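You operate a simulated robot arm through the tools that you are given. There is no shell and no other tool.

You are at the controls of a simulated robot arm. One attempt, no reset.

TASK
Set the large ball unit to height under the gauge; lock the knob.
Fine: into the teal carrier, slide it in, turn till it shows 0.0 mm, then lock.

Only the result counts: the job must be done as asked and must still hold three seconds after the hand-in. Knocking over, shifting, dropping, spilling or breaking anything else fails it.

THE ROBOT
A 6-joint arm with a two-finger gripper, fixed in place. Base frame: the origin is at the foot of the arm, x ahead of it, y to its left, z up; the work surface is at about z = 0. Lengths are in cm, angles in rad, forces in N, time in s.
With the tool pointing down near the work surface it reaches from about 18 to 48 cm from the base axis. Its first joint turns from -1.152 to 1.152 rad. Payload 1.76 kg.
The TCP is the grasp point between the finger pads, 2.9 cm short of the fingertips. In the tool frame z runs along the fingers and y along their closing line. The gripper opens to 8.2 cm. The gripper's body begins 5.8 cm behind the TCP.
Orientation is told as [roll, pitch, yaw] about the base's x, y, z axes, in that order, counted from this pose: with the fingers straight down and closing along the base's y, the tool's x points along the base's -x, its y along +y and its z along -z.

THE INTERFACE
- The arm moves only by the tool drive_tool. Its argument "series" is a list of rows, each an object (a shift or turn left out is 0, a gripper value left out holds the last) with "delta_pos": the shift along the tool's x, y, z in units of 250 mm (1.0 is 250 mm), a list of three; "delta_rot": the turn, a rotation vector about the tool's x, y, z in units of 90 degrees (1.0 is 90 degrees), a list of three; "fingers": the gripper command, from -1 (fully open) to 1 (shut), values between in proportion. In form: [{"delta_pos": [x, y, z], "delta_rot": [wx, wy, wz], "fingers": fingers}, ...]. A call has 1 to 20 rows; each row is the pose to reach, as a shift and turn from the pose commanded when the call began, along the tool's axes at that moment. A call with a number of a shift or a turn outside -1 to 1 is refused whole. A row lasts 0.2 s, in which the tool goes at most 5 cm and 0.15 rad; a call with a longer step from one row to the next is refused whole, and so is a gripper value outside its range. A pose out of reach is approached as far as the arm can. The call stops where the force on the tool passes 70 N (or 10 N more than at its start, if that is more) or the arm is blocked; 0.2 s more then pass. Each finger halts on what it meets, pressing with about 34 N; the grip force reading is that of the motor and also rises with nothing between the fingers. The clock runs only during rows and for 0.2 s after the last one: add rows that repeat a pose to give the fingers time. The reply holds the time, the measured pose of the TCP, the force on the tool along the base axes, the opening and the grip force, in the units named above and with some noise, with the torque about the TCP (base axes, N m) and any sound that the robot's microphone picked up.
- Cameras (640 x 400 px; columns grow to the right, rows downward): "scene" is fixed at [7.08, 35.01, 42.3]; the picture's right is [-0.59, -0.80, 0.00], its down [-0.47, 0.35, -0.81] and it looks along [0.65, -0.48, -0.58] (base axes); focal length 246 px, centre (320, 200). "wrist" rides on the gripper at [7.9, 0.4, -8.9] in the tool frame; the picture's right is [-0.05, 1.00, 0.00], its down [-0.71, -0.04, -0.71] and it looks along [-0.71, -0.04, 0.71] (tool axes); focal length 256 px, centre (320, 200). There is no depth. A picture from a camera that has moved, and an enlarged one, comes with that camera's place and axes in the base frame and with its lens.
- get_image(camera): a new picture of that camera. The clock stands still meanwhile.
- inspect(camera, box): a new picture of the part [left, top, right, bottom] of that camera's present view, enlarged. The clock stands still meanwhile.
- finish_job(): hands the job in; it is judged then, once.

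Places have to be worked out from the pictures, the camera data and where the tool is seen. Open the gripper and draw the arm clear of the work before you hand the job in, unless the task says otherwise.

The tools are called after ">>>" by a JSON object that holds its "op" and its "data". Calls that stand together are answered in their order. drive_tool: Moves the arm, as the interface text tells. Its arguments: {"type":"object","properties":{"series":{"type":"array","items":{"type":"object","properties":{"delta_pos":{"type":"array","items":{"type":"number"}},"delta_rot":{"type":"array","items":{"type":"number"}},"fingers":{"type":"number"}}}}},"required":["series"]} The other tools are called the same way: get_image (camera) takes a picture; inspect (camera, box) takes an enlarged picture of a part of a camera's view; finish_job () hands the job in.

At the start:

```text
time_s: 0.0
ee_pos: [23.63, 24.07, 26.3]
ee_rot: [0.002, 0.003, 0.001]
force: [-0.1, 0.9, 0.2]
ft_torque: [0.01, -0.01, -0.02]
finger_gap: 8.2
finger_force: 0.0
```

scene: 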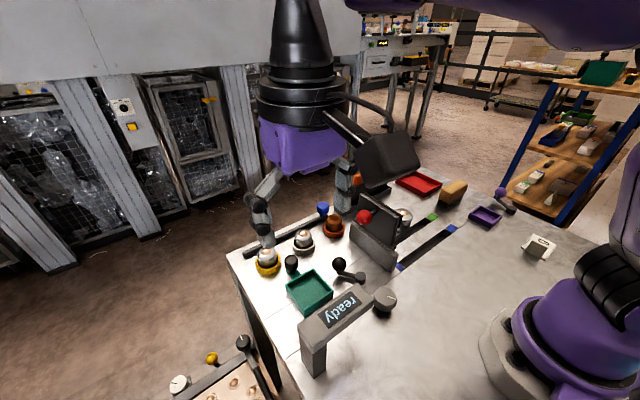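
wrist: 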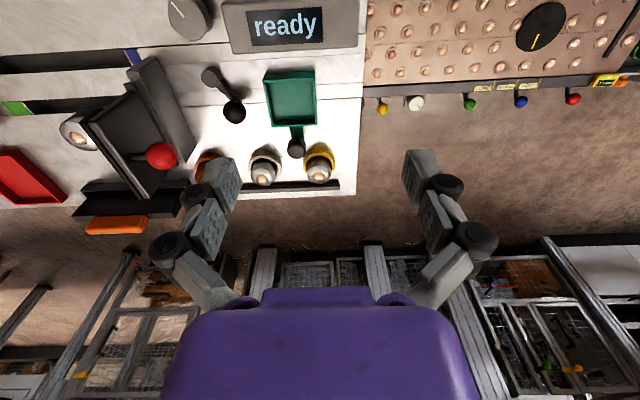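

I'll start by looking closely at the scene around the gauge, the ball units and the carrier.

>>> {"op": "inspect", "data": {"camera": "scene", "box": [220, 170, 420, 390]}}

>>> {"op": "inspect", "data": {"camera": "scene", "box": [340, 150, 580, 300]}}

>>> {"op": "inspect", "data": {"camera": "wrist", "box": [0, 0, 380, 237]}}

```text
1.82 times, centred on (320, 280) of scene
camera zoom: at [7.08, 35.01, 42.3], right [-0.59, -0.8, 0.0], down [-0.47, 0.35, -0.81], along [0.65, -0.48, -0.58], focal length 447 px, centre (320, 54)
```

zoom: 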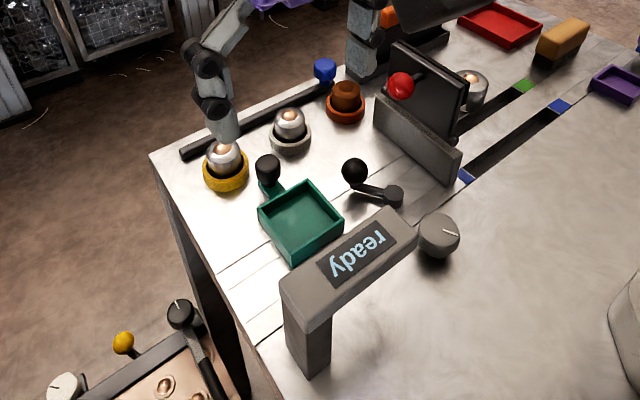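

```text
2.67 times, centred on (460, 225) of scene
camera zoom: at [7.08, 35.01, 42.3], right [-0.59, -0.8, 0.0], down [-0.47, 0.35, -0.81], along [0.65, -0.48, -0.58], focal length 656 px, centre (-53, 133)
```

zoom: 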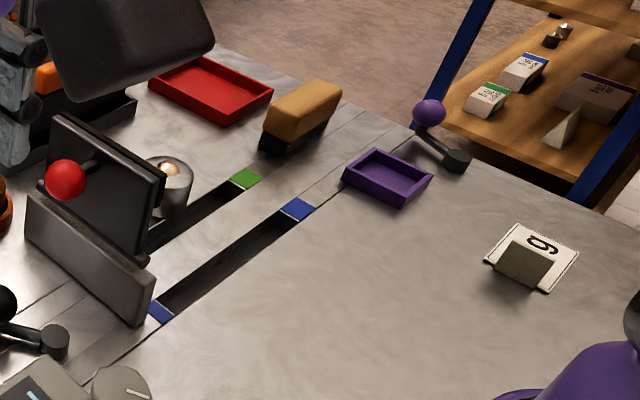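

```text
1.68 times, centred on (190, 118) of wrist
camera zoom: at [15.64, 24.45, 35.22], right [0.05, 1.0, 0.0], down [0.71, -0.04, 0.71], along [0.71, -0.04, -0.71], focal length 431 px, centre (539, 337)
```

zoom: 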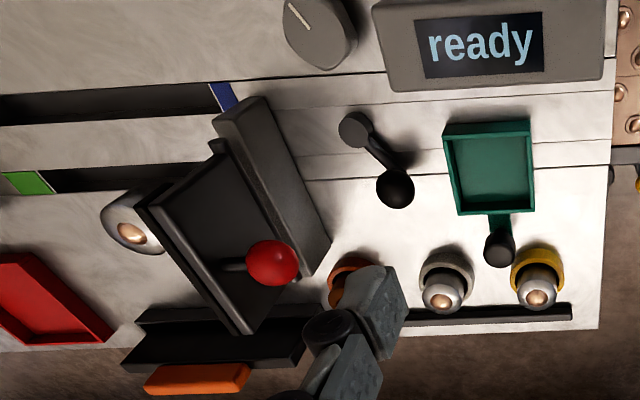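

>>> {"op": "inspect", "data": {"camera": "scene", "box": [240, 190, 350, 290]}}

>>> {"op": "inspect", "data": {"camera": "scene", "box": [290, 250, 410, 370]}}

>>> {"op": "inspect", "data": {"camera": "scene", "box": [330, 180, 440, 290]}}

>>> {"op": "inspect", "data": {"camera": "wrist", "box": [180, 110, 360, 210]}}

>>> {"op": "inspect", "data": {"camera": "wrist", "box": [140, 0, 380, 150]}}

```text
4.00 times, centred on (295, 240) of scene
camera zoom: at [7.08, 35.01, 42.3], right [-0.59, -0.8, 0.0], down [-0.47, 0.35, -0.81], along [0.65, -0.48, -0.58], focal length 984 px, centre (420, 40)
```

zoom: 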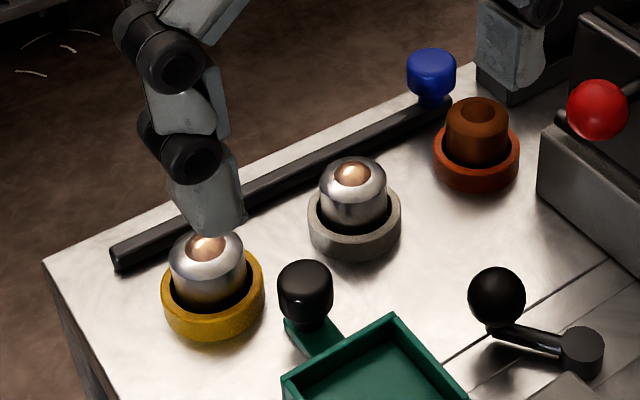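

```text
3.33 times, centred on (350, 310) of scene
camera zoom: at [7.08, 35.01, 42.3], right [-0.59, -0.8, 0.0], down [-0.47, 0.35, -0.81], along [0.65, -0.48, -0.58], focal length 820 px, centre (220, -167)
```

zoom: 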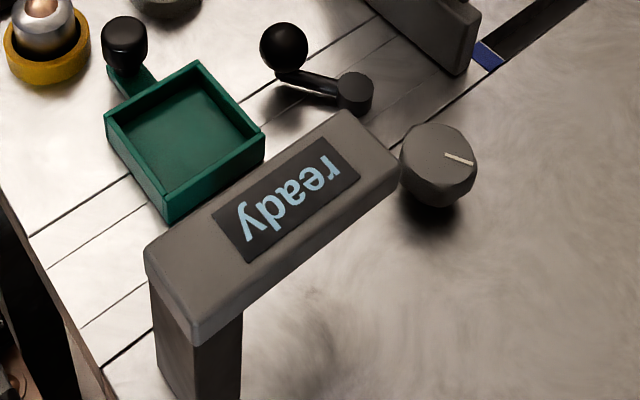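

```text
3.64 times, centred on (385, 235) of scene
camera zoom: at [7.08, 35.01, 42.3], right [-0.59, -0.8, 0.0], down [-0.47, 0.35, -0.81], along [0.65, -0.48, -0.58], focal length 895 px, centre (84, 73)
```

zoom: 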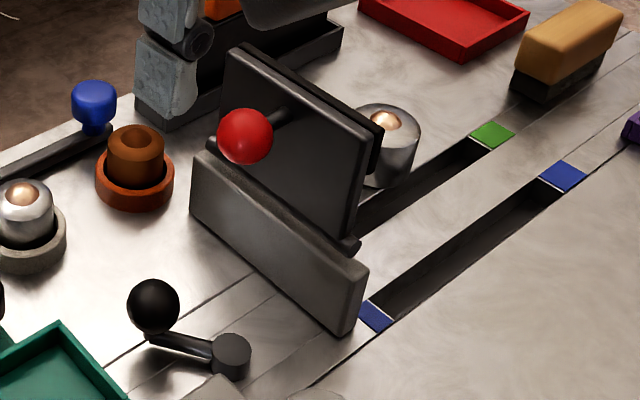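

```text
3.56 times, centred on (270, 160) of wrist
camera zoom: at [15.64, 24.45, 35.22], right [0.05, 1.0, 0.0], down [0.71, -0.04, 0.71], along [0.71, -0.04, -0.71], focal length 910 px, centre (498, 342)
```

zoom: 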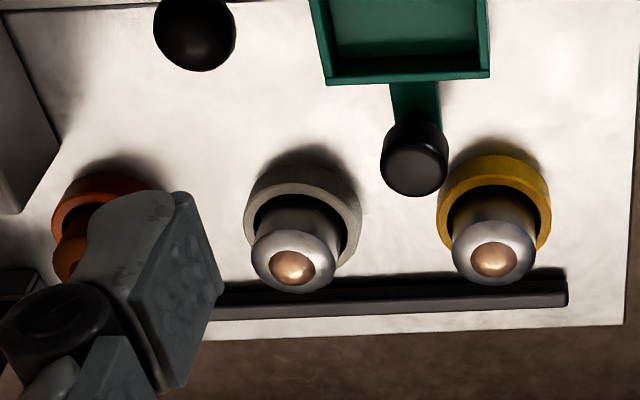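

```text
2.67 times, centred on (260, 75) of wrist
camera zoom: at [15.64, 24.45, 35.22], right [0.05, 1.0, 0.0], down [0.71, -0.04, 0.71], along [0.71, -0.04, -0.71], focal length 683 px, centre (480, 533)
```

zoom: 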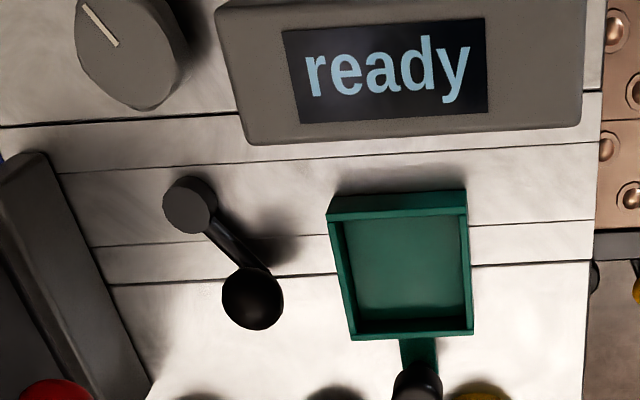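

Several ball units are visible: two on the far edge (yellow and grey rings), a hollow one in orange, and one partly hidden behind the dark panel that seems bigger. I'll move the arm, staying high, toward y≈0 to look at that hidden area.

>>> {"op": "drive_tool", "data": {"series": [{"delta_pos": [0, -0.15, 0], "fingers": -1}, {"delta_pos": [0, -0.3, 0]}, {"delta_pos": [0, -0.45, 0]}, {"delta_pos": [0, -0.6, 0]}, {"delta_pos": [0, -0.75, 0]}, {"delta_pos": [0, -0.9, 0]}, {"delta_pos": [0, -0.98, 0]}]}}

>>> {"op": "get_image", "data": {"camera": "wrist"}}

>>> {"op": "get_image", "data": {"camera": "scene"}}

```text
time_s: 1.6
ee_pos: [23.63, -0.52, 26.31]
ee_rot: [0.002, 0.002, 0.0]
force: [-0.3, -0.4, -0.2]
ft_torque: [-0.05, 0.01, 0.02]
finger_gap: 8.16
finger_force: 0.0
```

```text
taken
camera wrist: at [15.64, -0.07, 35.21], right [0.05, 1.0, 0.0], down [0.71, -0.04, 0.71], along [0.71, -0.04, -0.71], focal length 256 px, centre (320, 200)
```

wrist: 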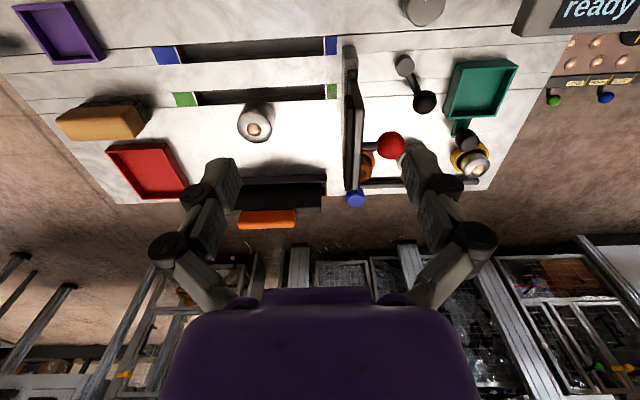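

```text
taken
```

scene: 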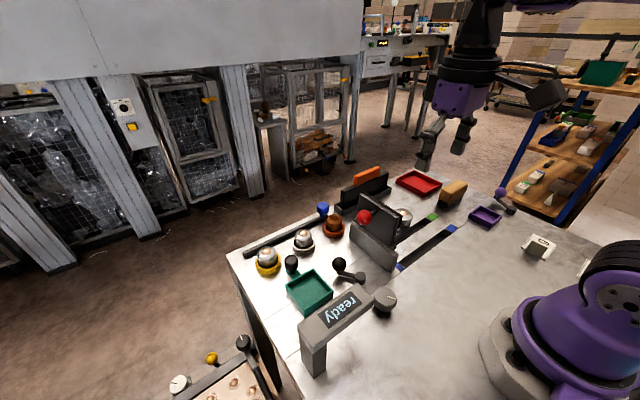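

>>> {"op": "inspect", "data": {"camera": "wrist", "box": [140, 20, 380, 220]}}

>>> {"op": "inspect", "data": {"camera": "wrist", "box": [220, 80, 400, 220]}}

>>> {"op": "inspect", "data": {"camera": "scene", "box": [330, 160, 430, 280]}}

>>> {"op": "inspect", "data": {"camera": "wrist", "box": [380, 0, 560, 200]}}

```text
2.00 times, centred on (260, 120) of wrist
camera zoom: at [15.64, -0.07, 35.21], right [0.05, 1.0, 0.0], down [0.71, -0.04, 0.71], along [0.71, -0.04, -0.71], focal length 512 px, centre (440, 360)
```

zoom: 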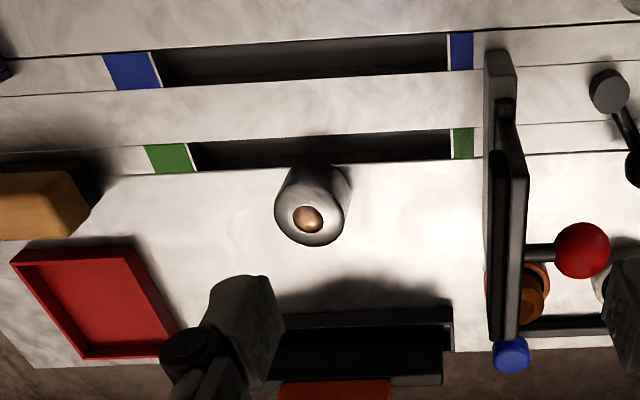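

```text
2.86 times, centred on (310, 150) of wrist
camera zoom: at [15.64, -0.07, 35.21], right [0.05, 1.0, 0.0], down [0.71, -0.04, 0.71], along [0.71, -0.04, -0.71], focal length 731 px, centre (349, 343)
```

zoom: 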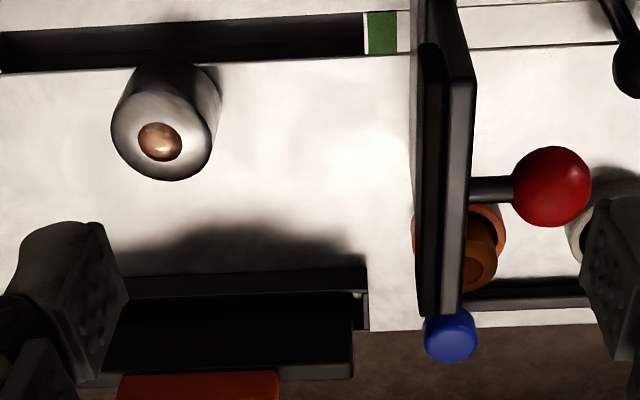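

```text
3.33 times, centred on (380, 220) of scene
camera zoom: at [7.08, 35.01, 42.3], right [-0.59, -0.8, 0.0], down [-0.47, 0.35, -0.81], along [0.65, -0.48, -0.58], focal length 820 px, centre (120, 133)
```

zoom: 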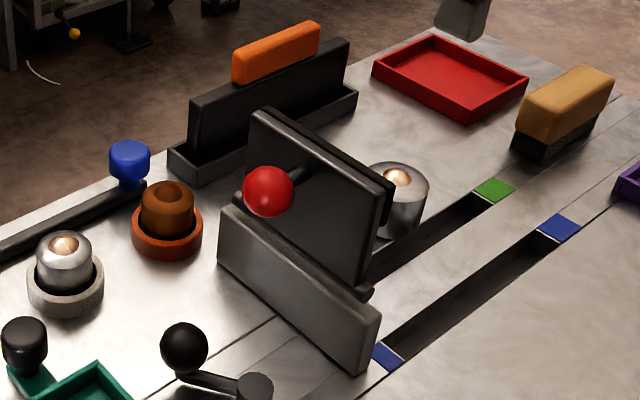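

```text
2.00 times, centred on (470, 100) of wrist
camera zoom: at [15.64, -0.07, 35.21], right [0.05, 1.0, 0.0], down [0.71, -0.04, 0.71], along [0.71, -0.04, -0.71], focal length 512 px, centre (20, 400)
```

zoom: 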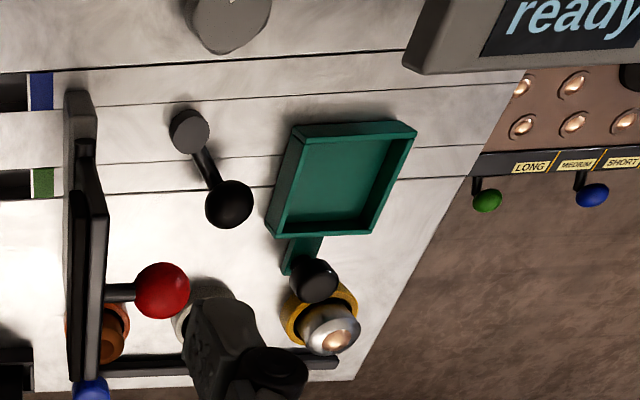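

The hidden unit looks about 4.8 cm wide against ~3.8 cm for the yellow and grey ones, at roughly (33, -10), so it is probably the large one. I'll move over there for a closer view that shows heights and the panel.

>>> {"op": "drive_tool", "data": {"series": [{"delta_pos": [0, -0.15, 0.1]}, {"delta_pos": [0, -0.3, 0.2]}, {"delta_pos": [0, -0.4, 0.3]}, {"delta_pos": [0, -0.4, 0.4]}, {"delta_pos": [0, -0.4, 0.4]}]}}

>>> {"op": "get_image", "data": {"camera": "wrist"}}

>>> {"op": "inspect", "data": {"camera": "wrist", "box": [160, 0, 480, 200]}}

```text
time_s: 2.8
ee_pos: [23.46, -10.48, 16.34]
ee_rot: [0.001, 0.001, 0.001]
force: [0.2, 0.1, 0.7]
ft_torque: [-0.01, -0.01, 0.01]
finger_gap: 8.2
finger_force: 0.0
```

```text
taken
camera wrist: at [15.47, -10.08, 25.29], right [0.05, 1.0, 0.0], down [0.71, -0.04, 0.71], along [0.71, -0.04, -0.71], focal length 256 px, centre (320, 200)
```

wrist: 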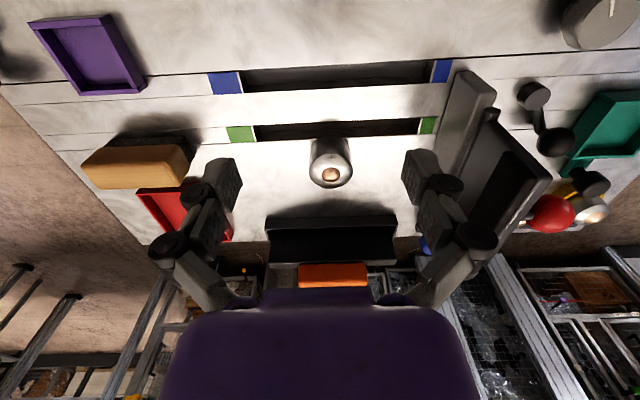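

```text
2.00 times, centred on (320, 100) of wrist
camera zoom: at [15.47, -10.08, 25.29], right [0.05, 1.0, 0.0], down [0.71, -0.04, 0.71], along [0.71, -0.04, -0.71], focal length 512 px, centre (320, 400)
```

zoom: 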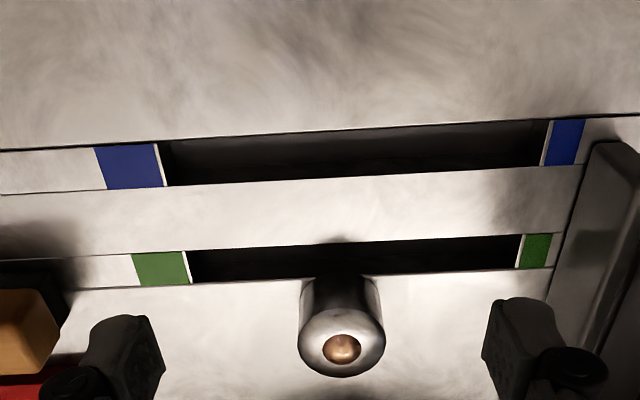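

The large unit's ball top is at about (33.0, -9.9, 3.9), and it stands freely on the table. The panel rises to about 13.5 cm near y≈2, so I'll go up first, cross over high, and then look at the gauge area.

>>> {"op": "drive_tool", "data": {"series": [{"delta_pos": [0, 0, -0.18]}, {"delta_pos": [0, 0, -0.34]}, {"delta_pos": [0, 0.17, -0.34]}, {"delta_pos": [0, 0.35, -0.34]}, {"delta_pos": [0, 0.53, -0.34]}, {"delta_pos": [0, 0.71, -0.34]}, {"delta_pos": [0, 0.89, -0.34]}, {"delta_pos": [0, 1.0, -0.34]}, {"delta_pos": [0, 1.0, -0.34]}]}}

>>> {"op": "get_image", "data": {"camera": "wrist"}}

```text
time_s: 4.8
ee_pos: [23.91, 14.86, 24.52]
ee_rot: [0.001, 0.002, 0.0]
force: [0.4, -0.4, 0.7]
ft_torque: [0.0, -0.02, 0.0]
finger_gap: 8.19
finger_force: 0.1
```

```text
taken
camera wrist: at [15.86, 15.14, 33.59], right [0.05, 1.0, 0.0], down [0.71, -0.04, 0.71], along [0.71, -0.04, -0.71], focal length 256 px, centre (320, 200)
```

wrist: 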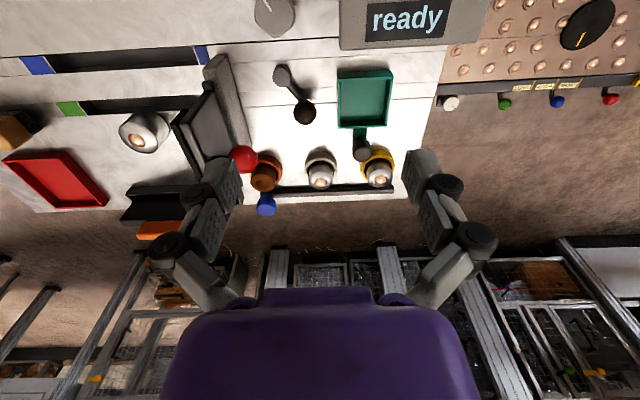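

>>> {"op": "drive_tool", "data": {"series": [{"delta_pos": [0.12, 0.08, 0.08]}, {"delta_pos": [0.22, 0.12, 0.16]}, {"delta_pos": [0.24, 0.12, 0.2]}, {"delta_pos": [0.24, 0.12, 0.2]}]}}

>>> {"op": "get_image", "data": {"camera": "wrist"}}

>>> {"op": "inspect", "data": {"camera": "wrist", "box": [160, 20, 480, 220]}}

>>> {"op": "get_image", "data": {"camera": "scene"}}

```text
time_s: 5.8
ee_pos: [17.91, 17.64, 19.78]
ee_rot: [0.001, -0.001, -0.001]
force: [0.3, 0.7, 1.0]
ft_torque: [0.0, 0.0, 0.03]
finger_gap: 8.2
finger_force: 0.0
```

```text
taken
camera wrist: at [9.84, 17.92, 28.71], right [0.05, 1.0, 0.0], down [0.71, -0.04, 0.71], along [0.71, -0.04, -0.71], focal length 256 px, centre (320, 200)
```

wrist: 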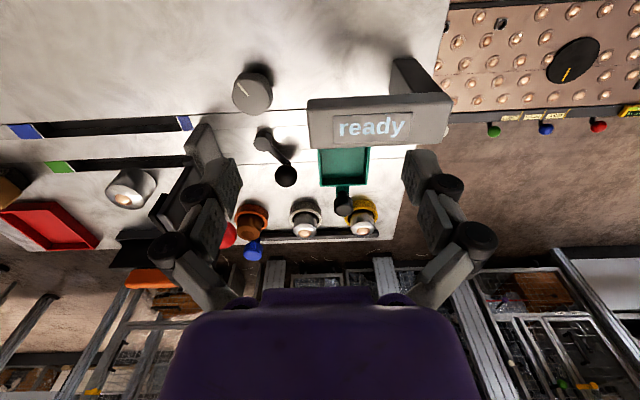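

```text
2.00 times, centred on (320, 120) of wrist
camera zoom: at [9.84, 17.92, 28.71], right [0.05, 1.0, 0.0], down [0.71, -0.04, 0.71], along [0.71, -0.04, -0.71], focal length 512 px, centre (320, 360)
```

zoom: 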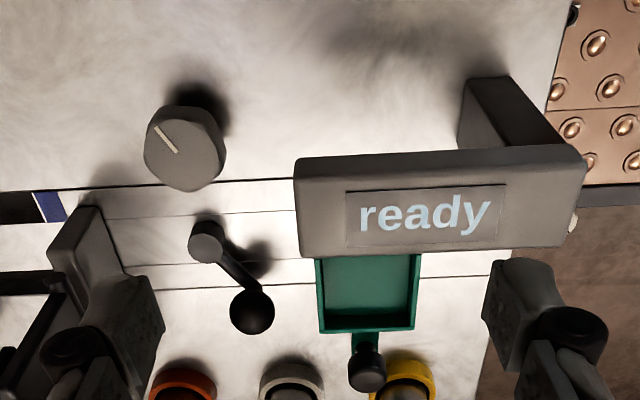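

```text
taken
```

scene: 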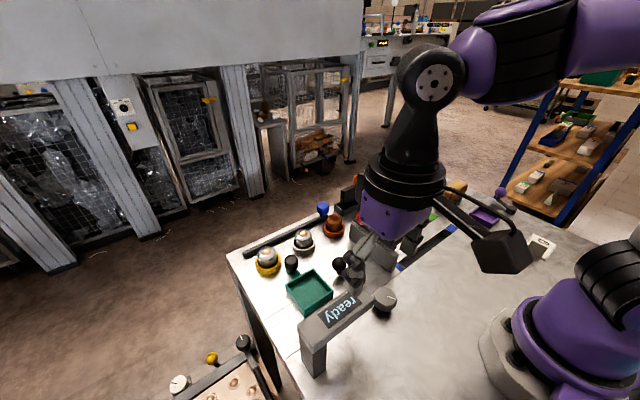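

The gauge bar is a cantilever with its top near z≈10, over x 18–22 and y 17–27. The carrier is at about (30, 20), the knob at about (20, 10.3), and the lever pivots near (26.3, 10.5) with its ball at (30.5, 12.7). I'll turn the tool +90° so the wrist camera sits on the -y side, clear of the gauge, and get a second viewpoint.

>>> {"op": "drive_tool", "data": {"series": [{"delta_pos": [-0.04, 0.0, -0.04], "delta_rot": [0, 0, -0.09]}, {"delta_pos": [-0.08, 0.0, -0.08], "delta_rot": [0, 0, -0.18]}, {"delta_pos": [-0.12, 0.0, -0.1], "delta_rot": [0, 0, -0.27]}, {"delta_pos": [-0.16, 0.0, -0.1], "delta_rot": [0, 0, -0.36]}, {"delta_pos": [-0.2, 0.0, -0.1], "delta_rot": [0, 0, -0.45]}, {"delta_pos": [-0.24, 0.0, -0.1], "delta_rot": [0, 0, -0.54]}, {"delta_pos": [-0.28, 0.0, -0.1], "delta_rot": [0, 0, -0.63]}, {"delta_pos": [-0.32, 0.0, -0.1], "delta_rot": [0, 0, -0.72]}, {"delta_pos": [-0.36, 0.0, -0.1], "delta_rot": [0, 0, -0.81]}, {"delta_pos": [-0.4, 0.0, -0.1], "delta_rot": [0, 0, -0.9]}, {"delta_pos": [-0.42, 0.0, -0.1], "delta_rot": [0, 0, -0.95]}, {"delta_pos": [-0.42, 0.0, -0.1], "delta_rot": [0, 0, -1.0]}, {"delta_pos": [-0.42, 0.0, -0.1], "delta_rot": [0, 0, -1.0]}]}}

>>> {"op": "get_image", "data": {"camera": "wrist"}}

>>> {"op": "get_image", "data": {"camera": "scene"}}

```text
time_s: 8.6
ee_pos: [28.06, 17.76, 22.26]
ee_rot: [0.0, -0.003, 1.572]
force: [-0.4, -0.4, 0.0]
ft_torque: [-0.01, 0.02, -0.01]
finger_gap: 8.21
finger_force: 0.1
```

```text
taken
camera wrist: at [27.72, 9.64, 31.24], right [-1.0, 0.05, 0.0], down [0.04, 0.71, 0.71], along [0.04, 0.71, -0.71], focal length 256 px, centre (320, 200)
```

wrist: 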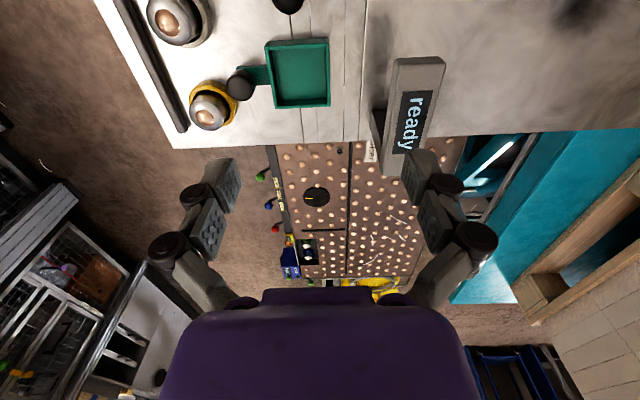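

```text
taken
```

scene: 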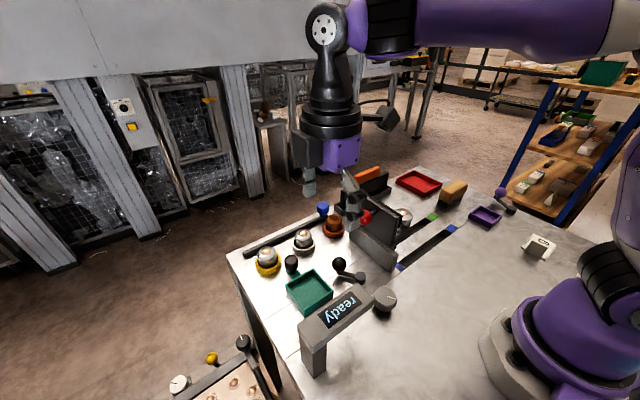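

>>> {"op": "inspect", "data": {"camera": "wrist", "box": [160, 0, 400, 150]}}

>>> {"op": "drive_tool", "data": {"series": [{"delta_pos": [0.18, 0, 0.0]}, {"delta_pos": [0.36, 0.0, 0]}, {"delta_pos": [0.48, 0.0, 0]}, {"delta_pos": [0.48, 0.0, 0.0]}]}}

>>> {"op": "get_image", "data": {"camera": "wrist"}}

>>> {"op": "inspect", "data": {"camera": "wrist", "box": [200, 40, 440, 190]}}

```text
2.67 times, centred on (280, 75) of wrist
camera zoom: at [27.72, 9.64, 31.24], right [-1.0, 0.05, 0.0], down [0.04, 0.71, 0.71], along [0.04, 0.71, -0.71], focal length 683 px, centre (427, 533)
```

zoom: 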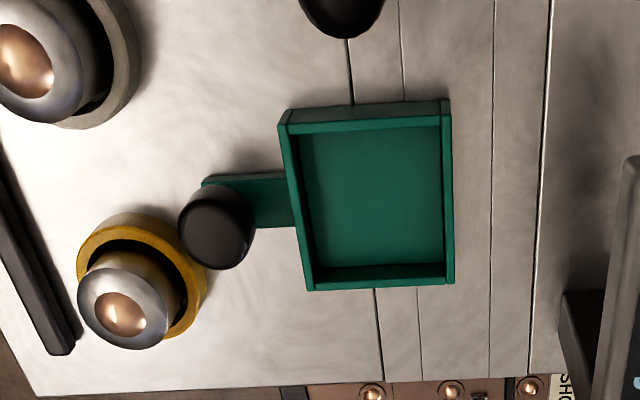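

```text
time_s: 9.6
ee_pos: [28.04, 5.61, 22.24]
ee_rot: [0.001, -0.002, 1.571]
force: [0.2, -0.4, -0.8]
ft_torque: [-0.02, 0.0, -0.01]
finger_gap: 8.23
finger_force: 0.1
```

```text
taken
camera wrist: at [27.64, -2.37, 31.22], right [-1.0, 0.05, 0.0], down [0.04, 0.71, 0.71], along [0.04, 0.71, -0.71], focal length 256 px, centre (320, 200)
```

wrist: 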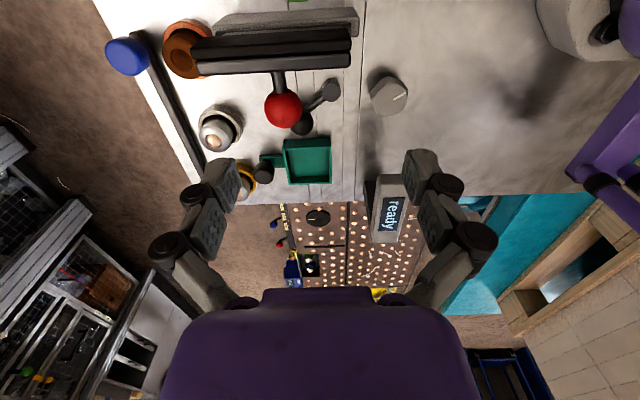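

```text
2.67 times, centred on (320, 115) of wrist
camera zoom: at [27.64, -2.37, 31.22], right [-1.0, 0.05, 0.0], down [0.04, 0.71, 0.71], along [0.04, 0.71, -0.71], focal length 683 px, centre (320, 427)
```

zoom: 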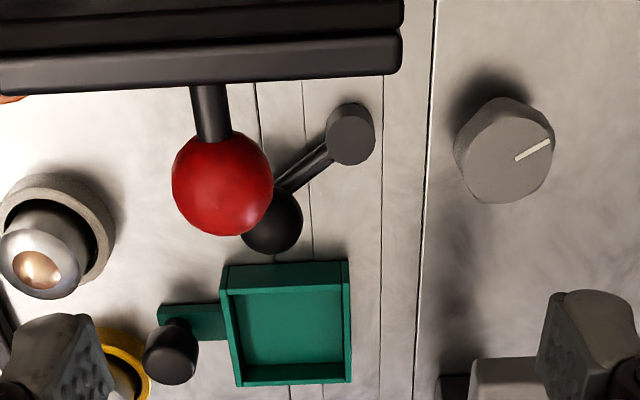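

All the pieces now triangulate consistently: carrier centre (30.35, 20.05) with inner width ~5.8 and rim z≈2.1, handle knob (37.1, 20.1), setting knob (20.4, 10.5), lever pivot (27.0, 9.9) and lever ball (30.6, 12.5, 3.2). Next I'll take a low-angle look at the large unit to get its profile before gripping.

>>> {"op": "drive_tool", "data": {"series": [{"delta_pos": [0.16, -0.05, 0]}, {"delta_pos": [0.32, -0.1, 0]}, {"delta_pos": [0.5, -0.15, 0]}, {"delta_pos": [0.68, -0.18, 0]}, {"delta_pos": [0.86, -0.2, 0]}, {"delta_pos": [0.98, -0.2, 0.05]}, {"delta_pos": [0.98, -0.2, 0.2]}, {"delta_pos": [0.98, -0.2, 0.35]}, {"delta_pos": [0.98, -0.2, 0.48]}, {"delta_pos": [0.98, -0.2, 0.48]}]}}

>>> {"op": "get_image", "data": {"camera": "wrist"}}

>>> {"op": "inspect", "data": {"camera": "wrist", "box": [230, 90, 410, 200]}}

>>> {"op": "inspect", "data": {"camera": "scene", "box": [330, 160, 470, 280]}}

```text
time_s: 11.8
ee_pos: [33.08, -18.85, 10.34]
ee_rot: [0.001, -0.002, 1.57]
force: [-0.8, -0.2, 0.1]
ft_torque: [0.03, 0.02, 0.0]
finger_gap: 8.18
finger_force: 0.0
```

```text
taken
camera wrist: at [32.65, -26.82, 19.17], right [-1.0, 0.05, 0.0], down [0.04, 0.71, 0.71], along [0.04, 0.71, -0.71], focal length 256 px, centre (320, 200)
```

wrist: 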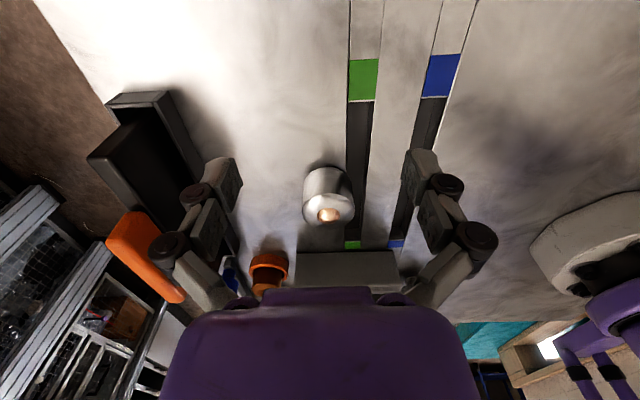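

```text
3.56 times, centred on (320, 145) of wrist
camera zoom: at [32.65, -26.82, 19.17], right [-1.0, 0.05, 0.0], down [0.04, 0.71, 0.71], along [0.04, 0.71, -0.71], focal length 910 px, centre (320, 396)
```

zoom: 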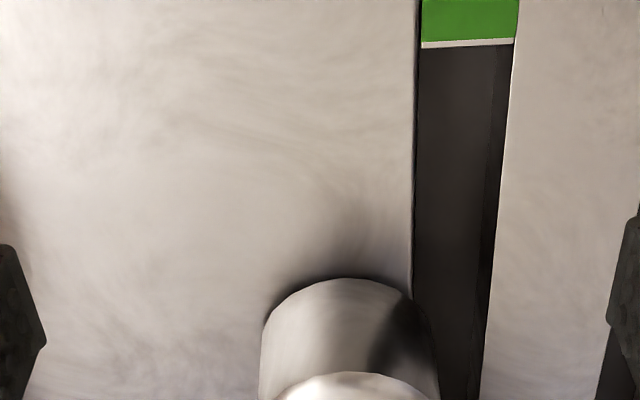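

```text
3.33 times, centred on (400, 220) of scene
camera zoom: at [7.08, 35.01, 42.3], right [-0.59, -0.8, 0.0], down [-0.47, 0.35, -0.81], along [0.65, -0.48, -0.58], focal length 820 px, centre (53, 133)
```

zoom: 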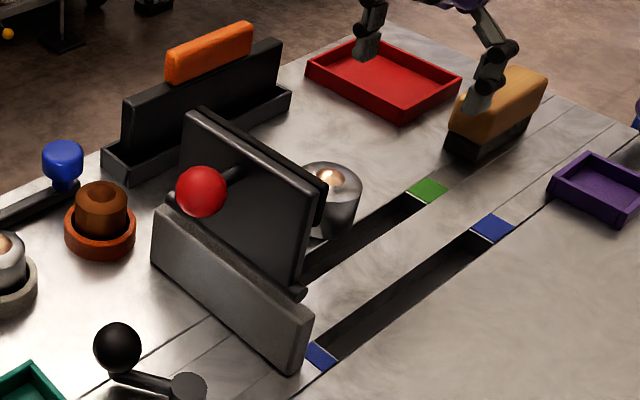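

>>> {"op": "inspect", "data": {"camera": "wrist", "box": [270, 150, 390, 250]}}

>>> {"op": "inspect", "data": {"camera": "scene", "box": [375, 190, 435, 250]}}

```text
4.00 times, centred on (330, 200) of wrist
camera zoom: at [32.65, -26.82, 19.17], right [-1.0, 0.05, 0.0], down [0.04, 0.71, 0.71], along [0.04, 0.71, -0.71], focal length 1024 px, centre (280, 200)
```

zoom: 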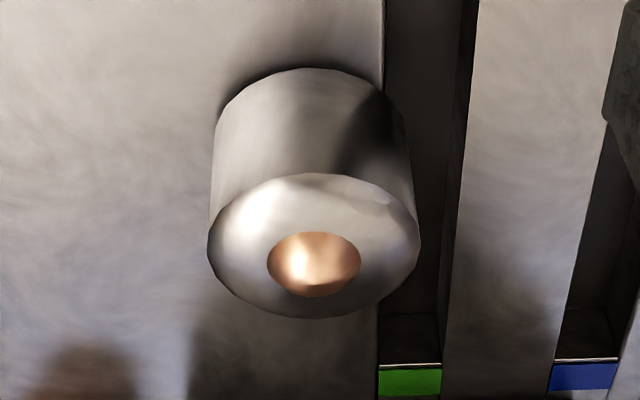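

```text
6.67 times, centred on (405, 220) of scene
camera zoom: at [7.08, 35.01, 42.3], right [-0.59, -0.8, 0.0], down [-0.47, 0.35, -0.81], along [0.65, -0.48, -0.58], focal length 1640 px, centre (-247, 67)
```

zoom: 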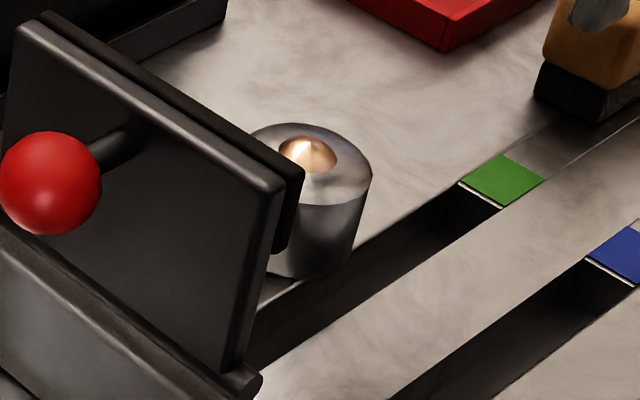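

The unit is a straight cylinder about 4.85 cm across, with side wall up to z≈3.4 and its centre near (32.9, -9.7). I'll hover over it with the fingers closing along x and check alignment before descending.

>>> {"op": "drive_tool", "data": {"series": [{"delta_pos": [-0.15, 0.0, 0.0], "fingers": -1}, {"delta_pos": [-0.3, 0.004, 0.0]}, {"delta_pos": [-0.366, 0.007, 0.05]}, {"delta_pos": [-0.366, 0.007, 0.1]}, {"delta_pos": [-0.366, 0.007, 0.1]}]}}

>>> {"op": "get_image", "data": {"camera": "wrist"}}

>>> {"op": "inspect", "data": {"camera": "scene", "box": [350, 150, 450, 250]}}

```text
time_s: 13.0
ee_pos: [32.92, -9.8, 7.79]
ee_rot: [0.003, -0.001, 1.57]
force: [0.5, -0.2, 0.1]
ft_torque: [-0.01, 0.0, 0.01]
finger_gap: 8.23
finger_force: 0.2
```

```text
taken
camera wrist: at [32.37, -17.77, 16.72], right [-1.0, 0.05, 0.0], down [0.04, 0.71, 0.71], along [0.04, 0.71, -0.71], focal length 256 px, centre (320, 200)
```

wrist: 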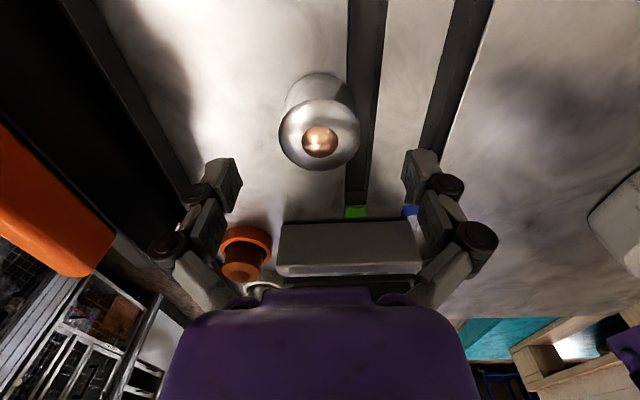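

```text
4.00 times, centred on (400, 200) of scene
camera zoom: at [7.08, 35.01, 42.3], right [-0.59, -0.8, 0.0], down [-0.47, 0.35, -0.81], along [0.65, -0.48, -0.58], focal length 984 px, centre (0, 200)
```

zoom: 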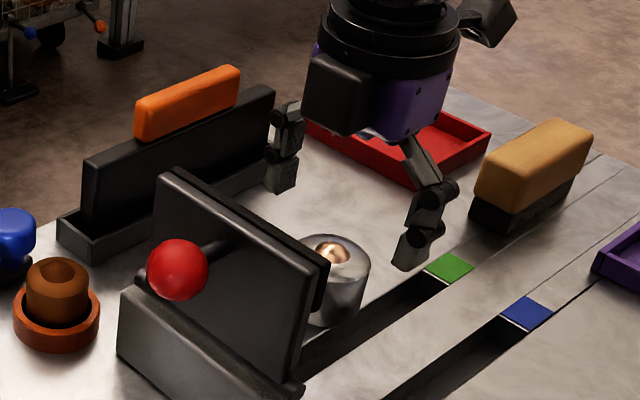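

The ball is centred under the gripper to within about 0.2 cm. I'll descend to TCP z≈5.0, so the fingertips are at about 2.1 and later clear the carrier rim, then close.

>>> {"op": "drive_tool", "data": {"series": [{"delta_pos": [0.003, 0.004, 0.06], "fingers": -1}, {"delta_pos": [0.005, 0.006, 0.112]}, {"delta_pos": [0.005, 0.006, 0.112]}, {"delta_pos": [0.005, 0.006, 0.112], "fingers": 1}, {"delta_pos": [0.005, 0.006, 0.112], "fingers": 1}, {"delta_pos": [0.005, 0.006, 0.112], "fingers": 1}]}}

>>> {"op": "get_image", "data": {"camera": "wrist"}}

```text
time_s: 14.4
ee_pos: [32.91, -9.84, 5.19]
ee_rot: [-0.001, 0.0, 1.571]
force: [3.4, -1.6, 17.9]
ft_torque: [0.01, -0.38, -0.04]
finger_gap: 4.73
finger_force: 33.5
```

```text
taken
camera wrist: at [32.29, -17.82, 14.07], right [-1.0, 0.05, 0.0], down [0.04, 0.71, 0.71], along [0.04, 0.71, -0.71], focal length 256 px, centre (320, 200)
```

wrist: 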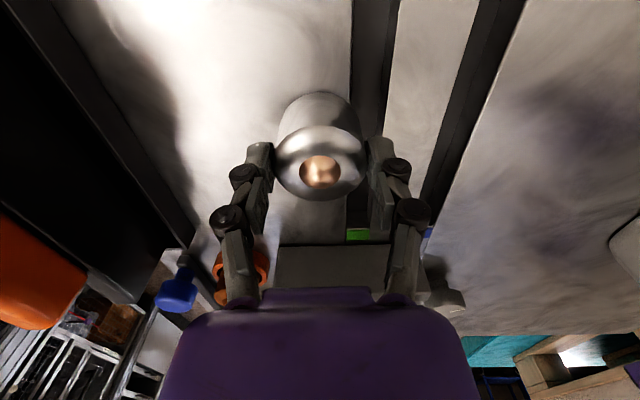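

The fingers are at 4.73 cm with 33.5 N, so the unit is gripped. I'll lift gently and check that it comes along.

>>> {"op": "drive_tool", "data": {"series": [{"delta_pos": [0, 0, -0.02], "fingers": 1}, {"delta_pos": [0, 0, -0.05], "fingers": 1}, {"delta_pos": [0, 0, -0.1], "fingers": 1}, {"delta_pos": [0, 0, -0.1], "fingers": 1}]}}

>>> {"op": "get_image", "data": {"camera": "wrist"}}

>>> {"op": "inspect", "data": {"camera": "scene", "box": [350, 150, 450, 250]}}

```text
time_s: 15.4
ee_pos: [32.88, -9.89, 7.64]
ee_rot: [0.003, -0.002, 1.57]
force: [0.8, 0.3, -3.2]
ft_torque: [-0.02, -0.03, 0.03]
finger_gap: 4.71
finger_force: 33.7
```

```text
taken
camera wrist: at [32.36, -17.85, 16.46], right [-1.0, 0.05, 0.0], down [0.04, 0.71, 0.71], along [0.04, 0.71, -0.71], focal length 256 px, centre (320, 200)
```

wrist: 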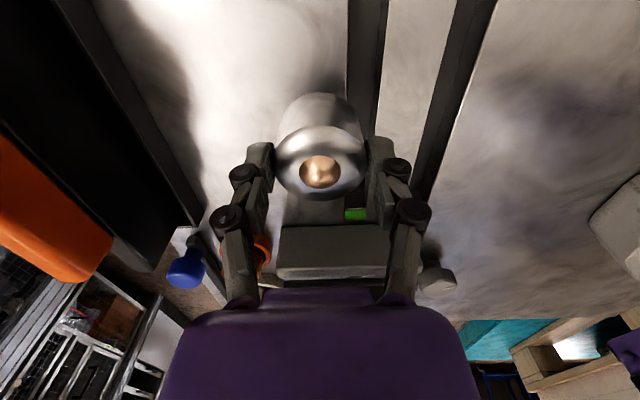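

```text
4.00 times, centred on (400, 200) of scene
camera zoom: at [7.08, 35.01, 42.3], right [-0.59, -0.8, 0.0], down [-0.47, 0.35, -0.81], along [0.65, -0.48, -0.58], focal length 984 px, centre (0, 200)
```

zoom: 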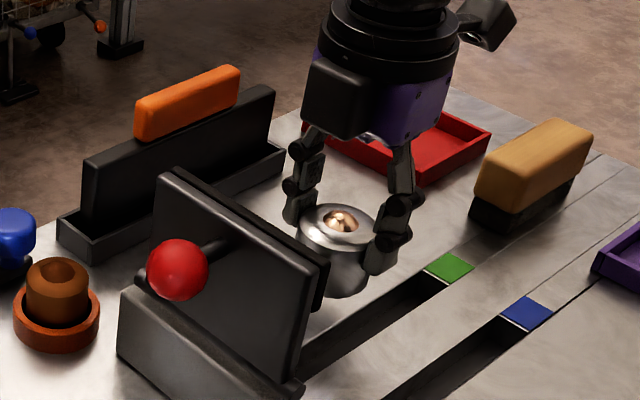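

The unit is lifted and held (about 3 N). I'll rise well above the 13.5 cm panel and carry it toward the carrier.

>>> {"op": "drive_tool", "data": {"series": [{"delta_pos": [0, 0, -0.12], "fingers": 1}, {"delta_pos": [0, 0, -0.25]}, {"delta_pos": [0, 0, -0.38]}, {"delta_pos": [0, 0, -0.51]}, {"delta_pos": [0, 0, -0.64]}, {"delta_pos": [-0.06, 0.005, -0.68]}, {"delta_pos": [-0.18, 0.01, -0.68]}, {"delta_pos": [-0.31, 0.02, -0.68]}, {"delta_pos": [-0.44, 0.03, -0.68]}, {"delta_pos": [-0.57, 0.04, -0.68]}, {"delta_pos": [-0.7, 0.05, -0.68]}, {"delta_pos": [-0.8, 0.06, -0.68]}, {"delta_pos": [-0.8, 0.06, -0.68]}]}}

```text
time_s: 18.2
ee_pos: [31.3, 10.12, 24.41]
ee_rot: [0.002, -0.001, 1.57]
force: [-0.5, -0.9, -2.3]
ft_torque: [-0.01, 0.0, -0.01]
finger_gap: 4.72
finger_force: 34.2
```

>>> {"op": "drive_tool", "data": {"series": [{"delta_pos": [-0.12, 0.01, 0], "fingers": 1}, {"delta_pos": [-0.26, 0.025, 0]}, {"delta_pos": [-0.37, 0.036, 0.03]}, {"delta_pos": [-0.397, 0.038, 0.14]}, {"delta_pos": [-0.397, 0.038, 0.27]}, {"delta_pos": [-0.397, 0.038, 0.38]}, {"delta_pos": [-0.397, 0.038, 0.416]}, {"delta_pos": [-0.397, 0.038, 0.416]}]}}

>>> {"op": "get_image", "data": {"camera": "wrist"}}

>>> {"op": "inspect", "data": {"camera": "wrist", "box": [220, 40, 420, 220]}}

>>> {"op": "inspect", "data": {"camera": "scene", "box": [230, 180, 410, 370]}}

```text
time_s: 20.0
ee_pos: [30.22, 19.9, 13.99]
ee_rot: [0.001, -0.002, 1.57]
force: [-0.3, -0.1, -2.3]
ft_torque: [0.0, 0.0, -0.01]
finger_gap: 4.7
finger_force: 33.6
```

```text
taken
camera wrist: at [29.74, 11.87, 22.87], right [-1.0, 0.05, 0.0], down [0.04, 0.71, 0.71], along [0.04, 0.71, -0.71], focal length 256 px, centre (320, 200)
```

wrist: 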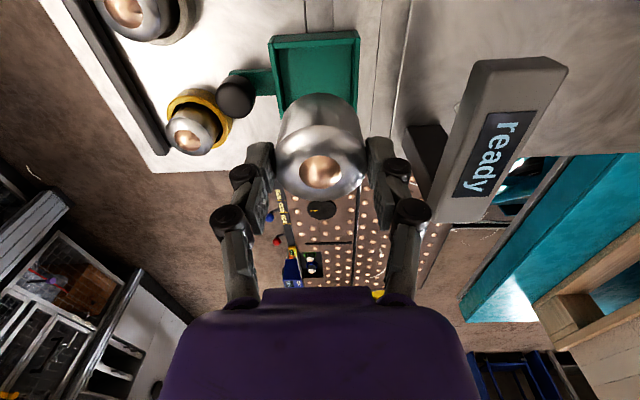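

```text
2.22 times, centred on (320, 130) of wrist
camera zoom: at [29.74, 11.87, 22.87], right [-1.0, 0.05, 0.0], down [0.04, 0.71, 0.71], along [0.04, 0.71, -0.71], focal length 569 px, centre (320, 356)
```

zoom: 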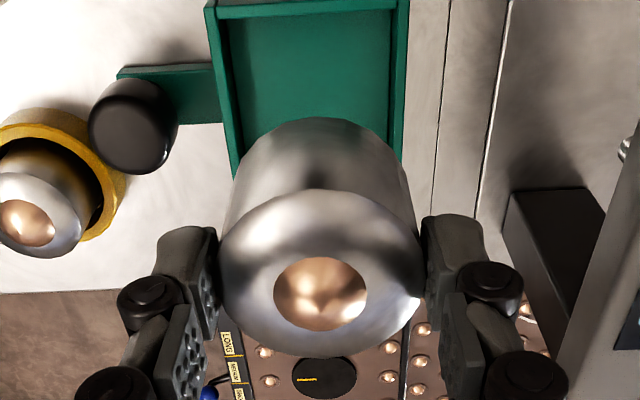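

```text
2.11 times, centred on (320, 275) of scene
camera zoom: at [7.08, 35.01, 42.29], right [-0.59, -0.8, 0.0], down [-0.47, 0.35, -0.81], along [0.65, -0.48, -0.58], focal length 518 px, centre (320, 42)
```

zoom: 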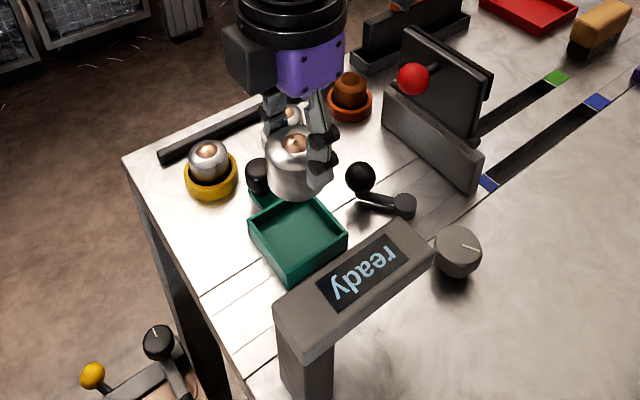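

>>> {"op": "inspect", "data": {"camera": "scene", "box": [275, 245, 350, 320]}}

```text
5.33 times, centred on (312, 282) of scene
camera zoom: at [7.08, 35.01, 42.29], right [-0.59, -0.8, 0.0], down [-0.47, 0.35, -0.81], along [0.65, -0.48, -0.58], focal length 1312 px, centre (360, -240)
```

zoom: 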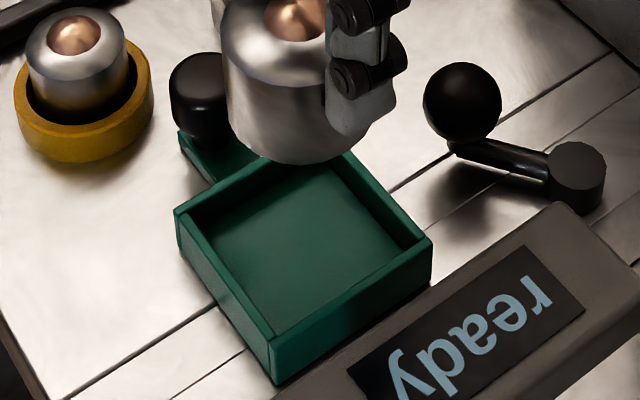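

The rim computes to z≈2.4 and the carrier centre to about (30.4, 20.05). I'll shift slightly and lower to just above the rim, then check.

>>> {"op": "drive_tool", "data": {"series": [{"delta_pos": [-0.006, -0.007, 0.06], "fingers": 1}, {"delta_pos": [-0.006, -0.007, 0.14]}, {"delta_pos": [-0.006, -0.007, 0.22]}, {"delta_pos": [-0.006, -0.007, 0.245]}, {"delta_pos": [-0.006, -0.007, 0.245]}]}}

>>> {"op": "inspect", "data": {"camera": "wrist", "box": [200, 40, 440, 220]}}

>>> {"op": "inspect", "data": {"camera": "scene", "box": [265, 235, 355, 325]}}

```text
time_s: 21.2
ee_pos: [30.62, 20.18, 7.77]
ee_rot: [0.001, -0.002, 1.572]
force: [0.4, 0.2, -2.2]
ft_torque: [-0.02, 0.0, -0.02]
finger_gap: 4.71
finger_force: 34.1
```

```text
2.22 times, centred on (320, 130) of wrist
camera zoom: at [30.01, 12.22, 16.72], right [-1.0, 0.05, 0.0], down [0.04, 0.71, 0.71], along [0.04, 0.71, -0.71], focal length 569 px, centre (320, 356)
```

zoom: 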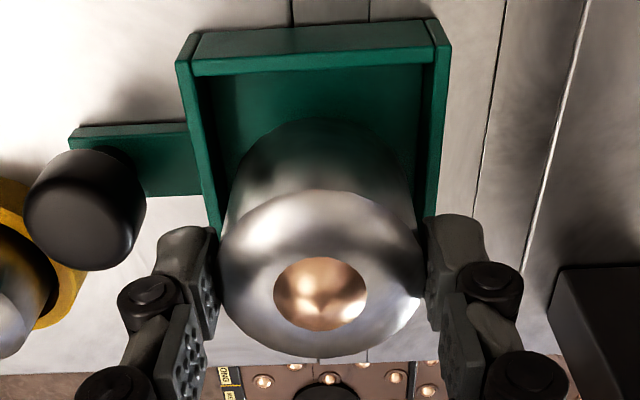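

```text
4.44 times, centred on (310, 280) of scene
camera zoom: at [7.08, 35.01, 42.29], right [-0.59, -0.8, 0.0], down [-0.47, 0.35, -0.81], along [0.65, -0.48, -0.58], focal length 1094 px, centre (364, -156)
```

zoom: 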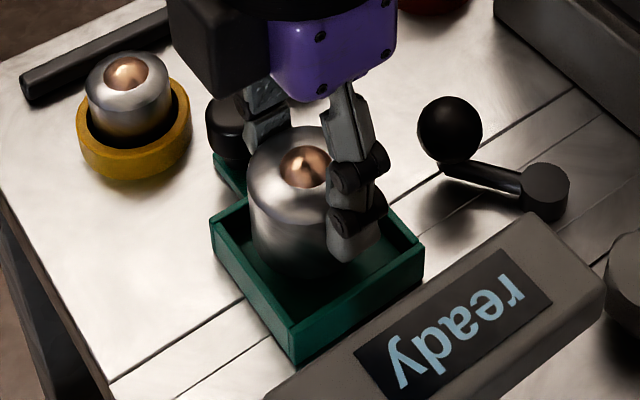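

Camera-relative, the unit is about 0.2 cm too far in +y and fine in x. I'll correct that and lower until it nearly seats, watching the force.

>>> {"op": "drive_tool", "data": {"series": [{"delta_pos": [0.008, 0.003, 0.0], "fingers": 1}, {"delta_pos": [0.008, 0.003, 0.04]}, {"delta_pos": [0.008, 0.003, 0.07]}, {"delta_pos": [0.008, 0.003, 0.086]}, {"delta_pos": [0.008, 0.003, 0.086]}]}}

>>> {"op": "inspect", "data": {"camera": "wrist", "box": [200, 40, 440, 220]}}

>>> {"op": "inspect", "data": {"camera": "scene", "box": [265, 235, 355, 325]}}

```text
time_s: 22.4
ee_pos: [30.51, 20.16, 5.86]
ee_rot: [0.0, -0.003, 1.571]
force: [-6.4, -1.8, 25.7]
ft_torque: [-0.05, 0.22, 0.01]
finger_gap: 4.75
finger_force: 34.5
```

```text
2.22 times, centred on (320, 130) of wrist
camera zoom: at [30.05, 12.12, 14.84], right [-1.0, 0.05, 0.0], down [0.04, 0.7, 0.71], along [0.04, 0.71, -0.71], focal length 569 px, centre (320, 356)
```

zoom: 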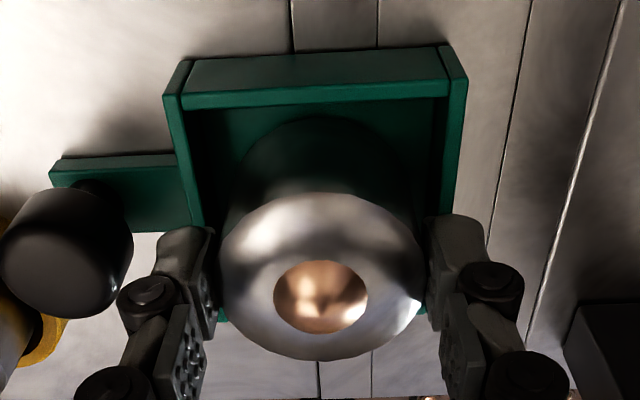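

```text
4.44 times, centred on (310, 280) of scene
camera zoom: at [7.07, 35.01, 42.3], right [-0.59, -0.8, 0.0], down [-0.47, 0.35, -0.81], along [0.65, -0.48, -0.58], focal length 1094 px, centre (364, -156)
```

zoom: 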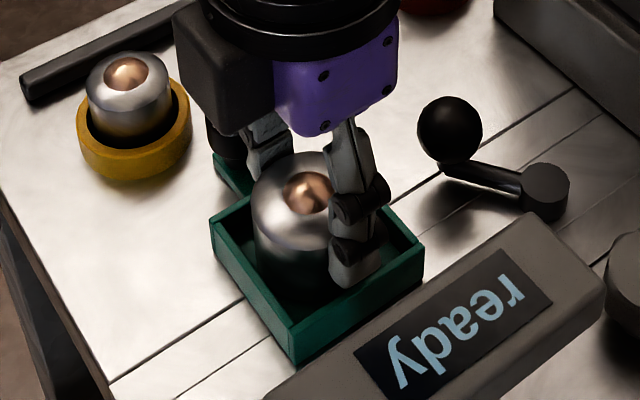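

There is contact: 26 N upward at z=5.86, with the unit inside the carrier walls. I'll ease off the pressure, open the fingers moderately, and raise to inspect.

>>> {"op": "drive_tool", "data": {"series": [{"delta_pos": [0, 0, -0.005], "fingers": 1}, {"delta_pos": [0, 0, -0.005], "fingers": 1}]}}

>>> {"op": "inspect", "data": {"camera": "scene", "box": [280, 245, 350, 315]}}

```text
time_s: 23.0
ee_pos: [30.44, 20.17, 5.94]
ee_rot: [-0.001, -0.002, 1.573]
force: [0.2, 4.4, 9.3]
ft_torque: [0.4, -0.19, 0.02]
finger_gap: 4.73
finger_force: 33.5
```

```text
5.71 times, centred on (315, 280) of scene
camera zoom: at [7.07, 35.01, 42.3], right [-0.59, -0.8, 0.0], down [-0.47, 0.35, -0.81], along [0.65, -0.48, -0.58], focal length 1406 px, centre (349, -257)
```

zoom: 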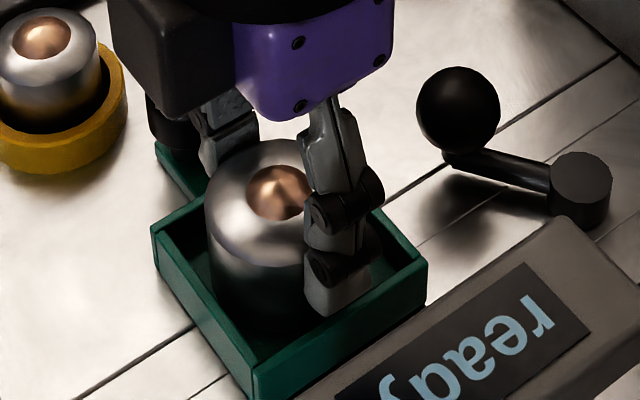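

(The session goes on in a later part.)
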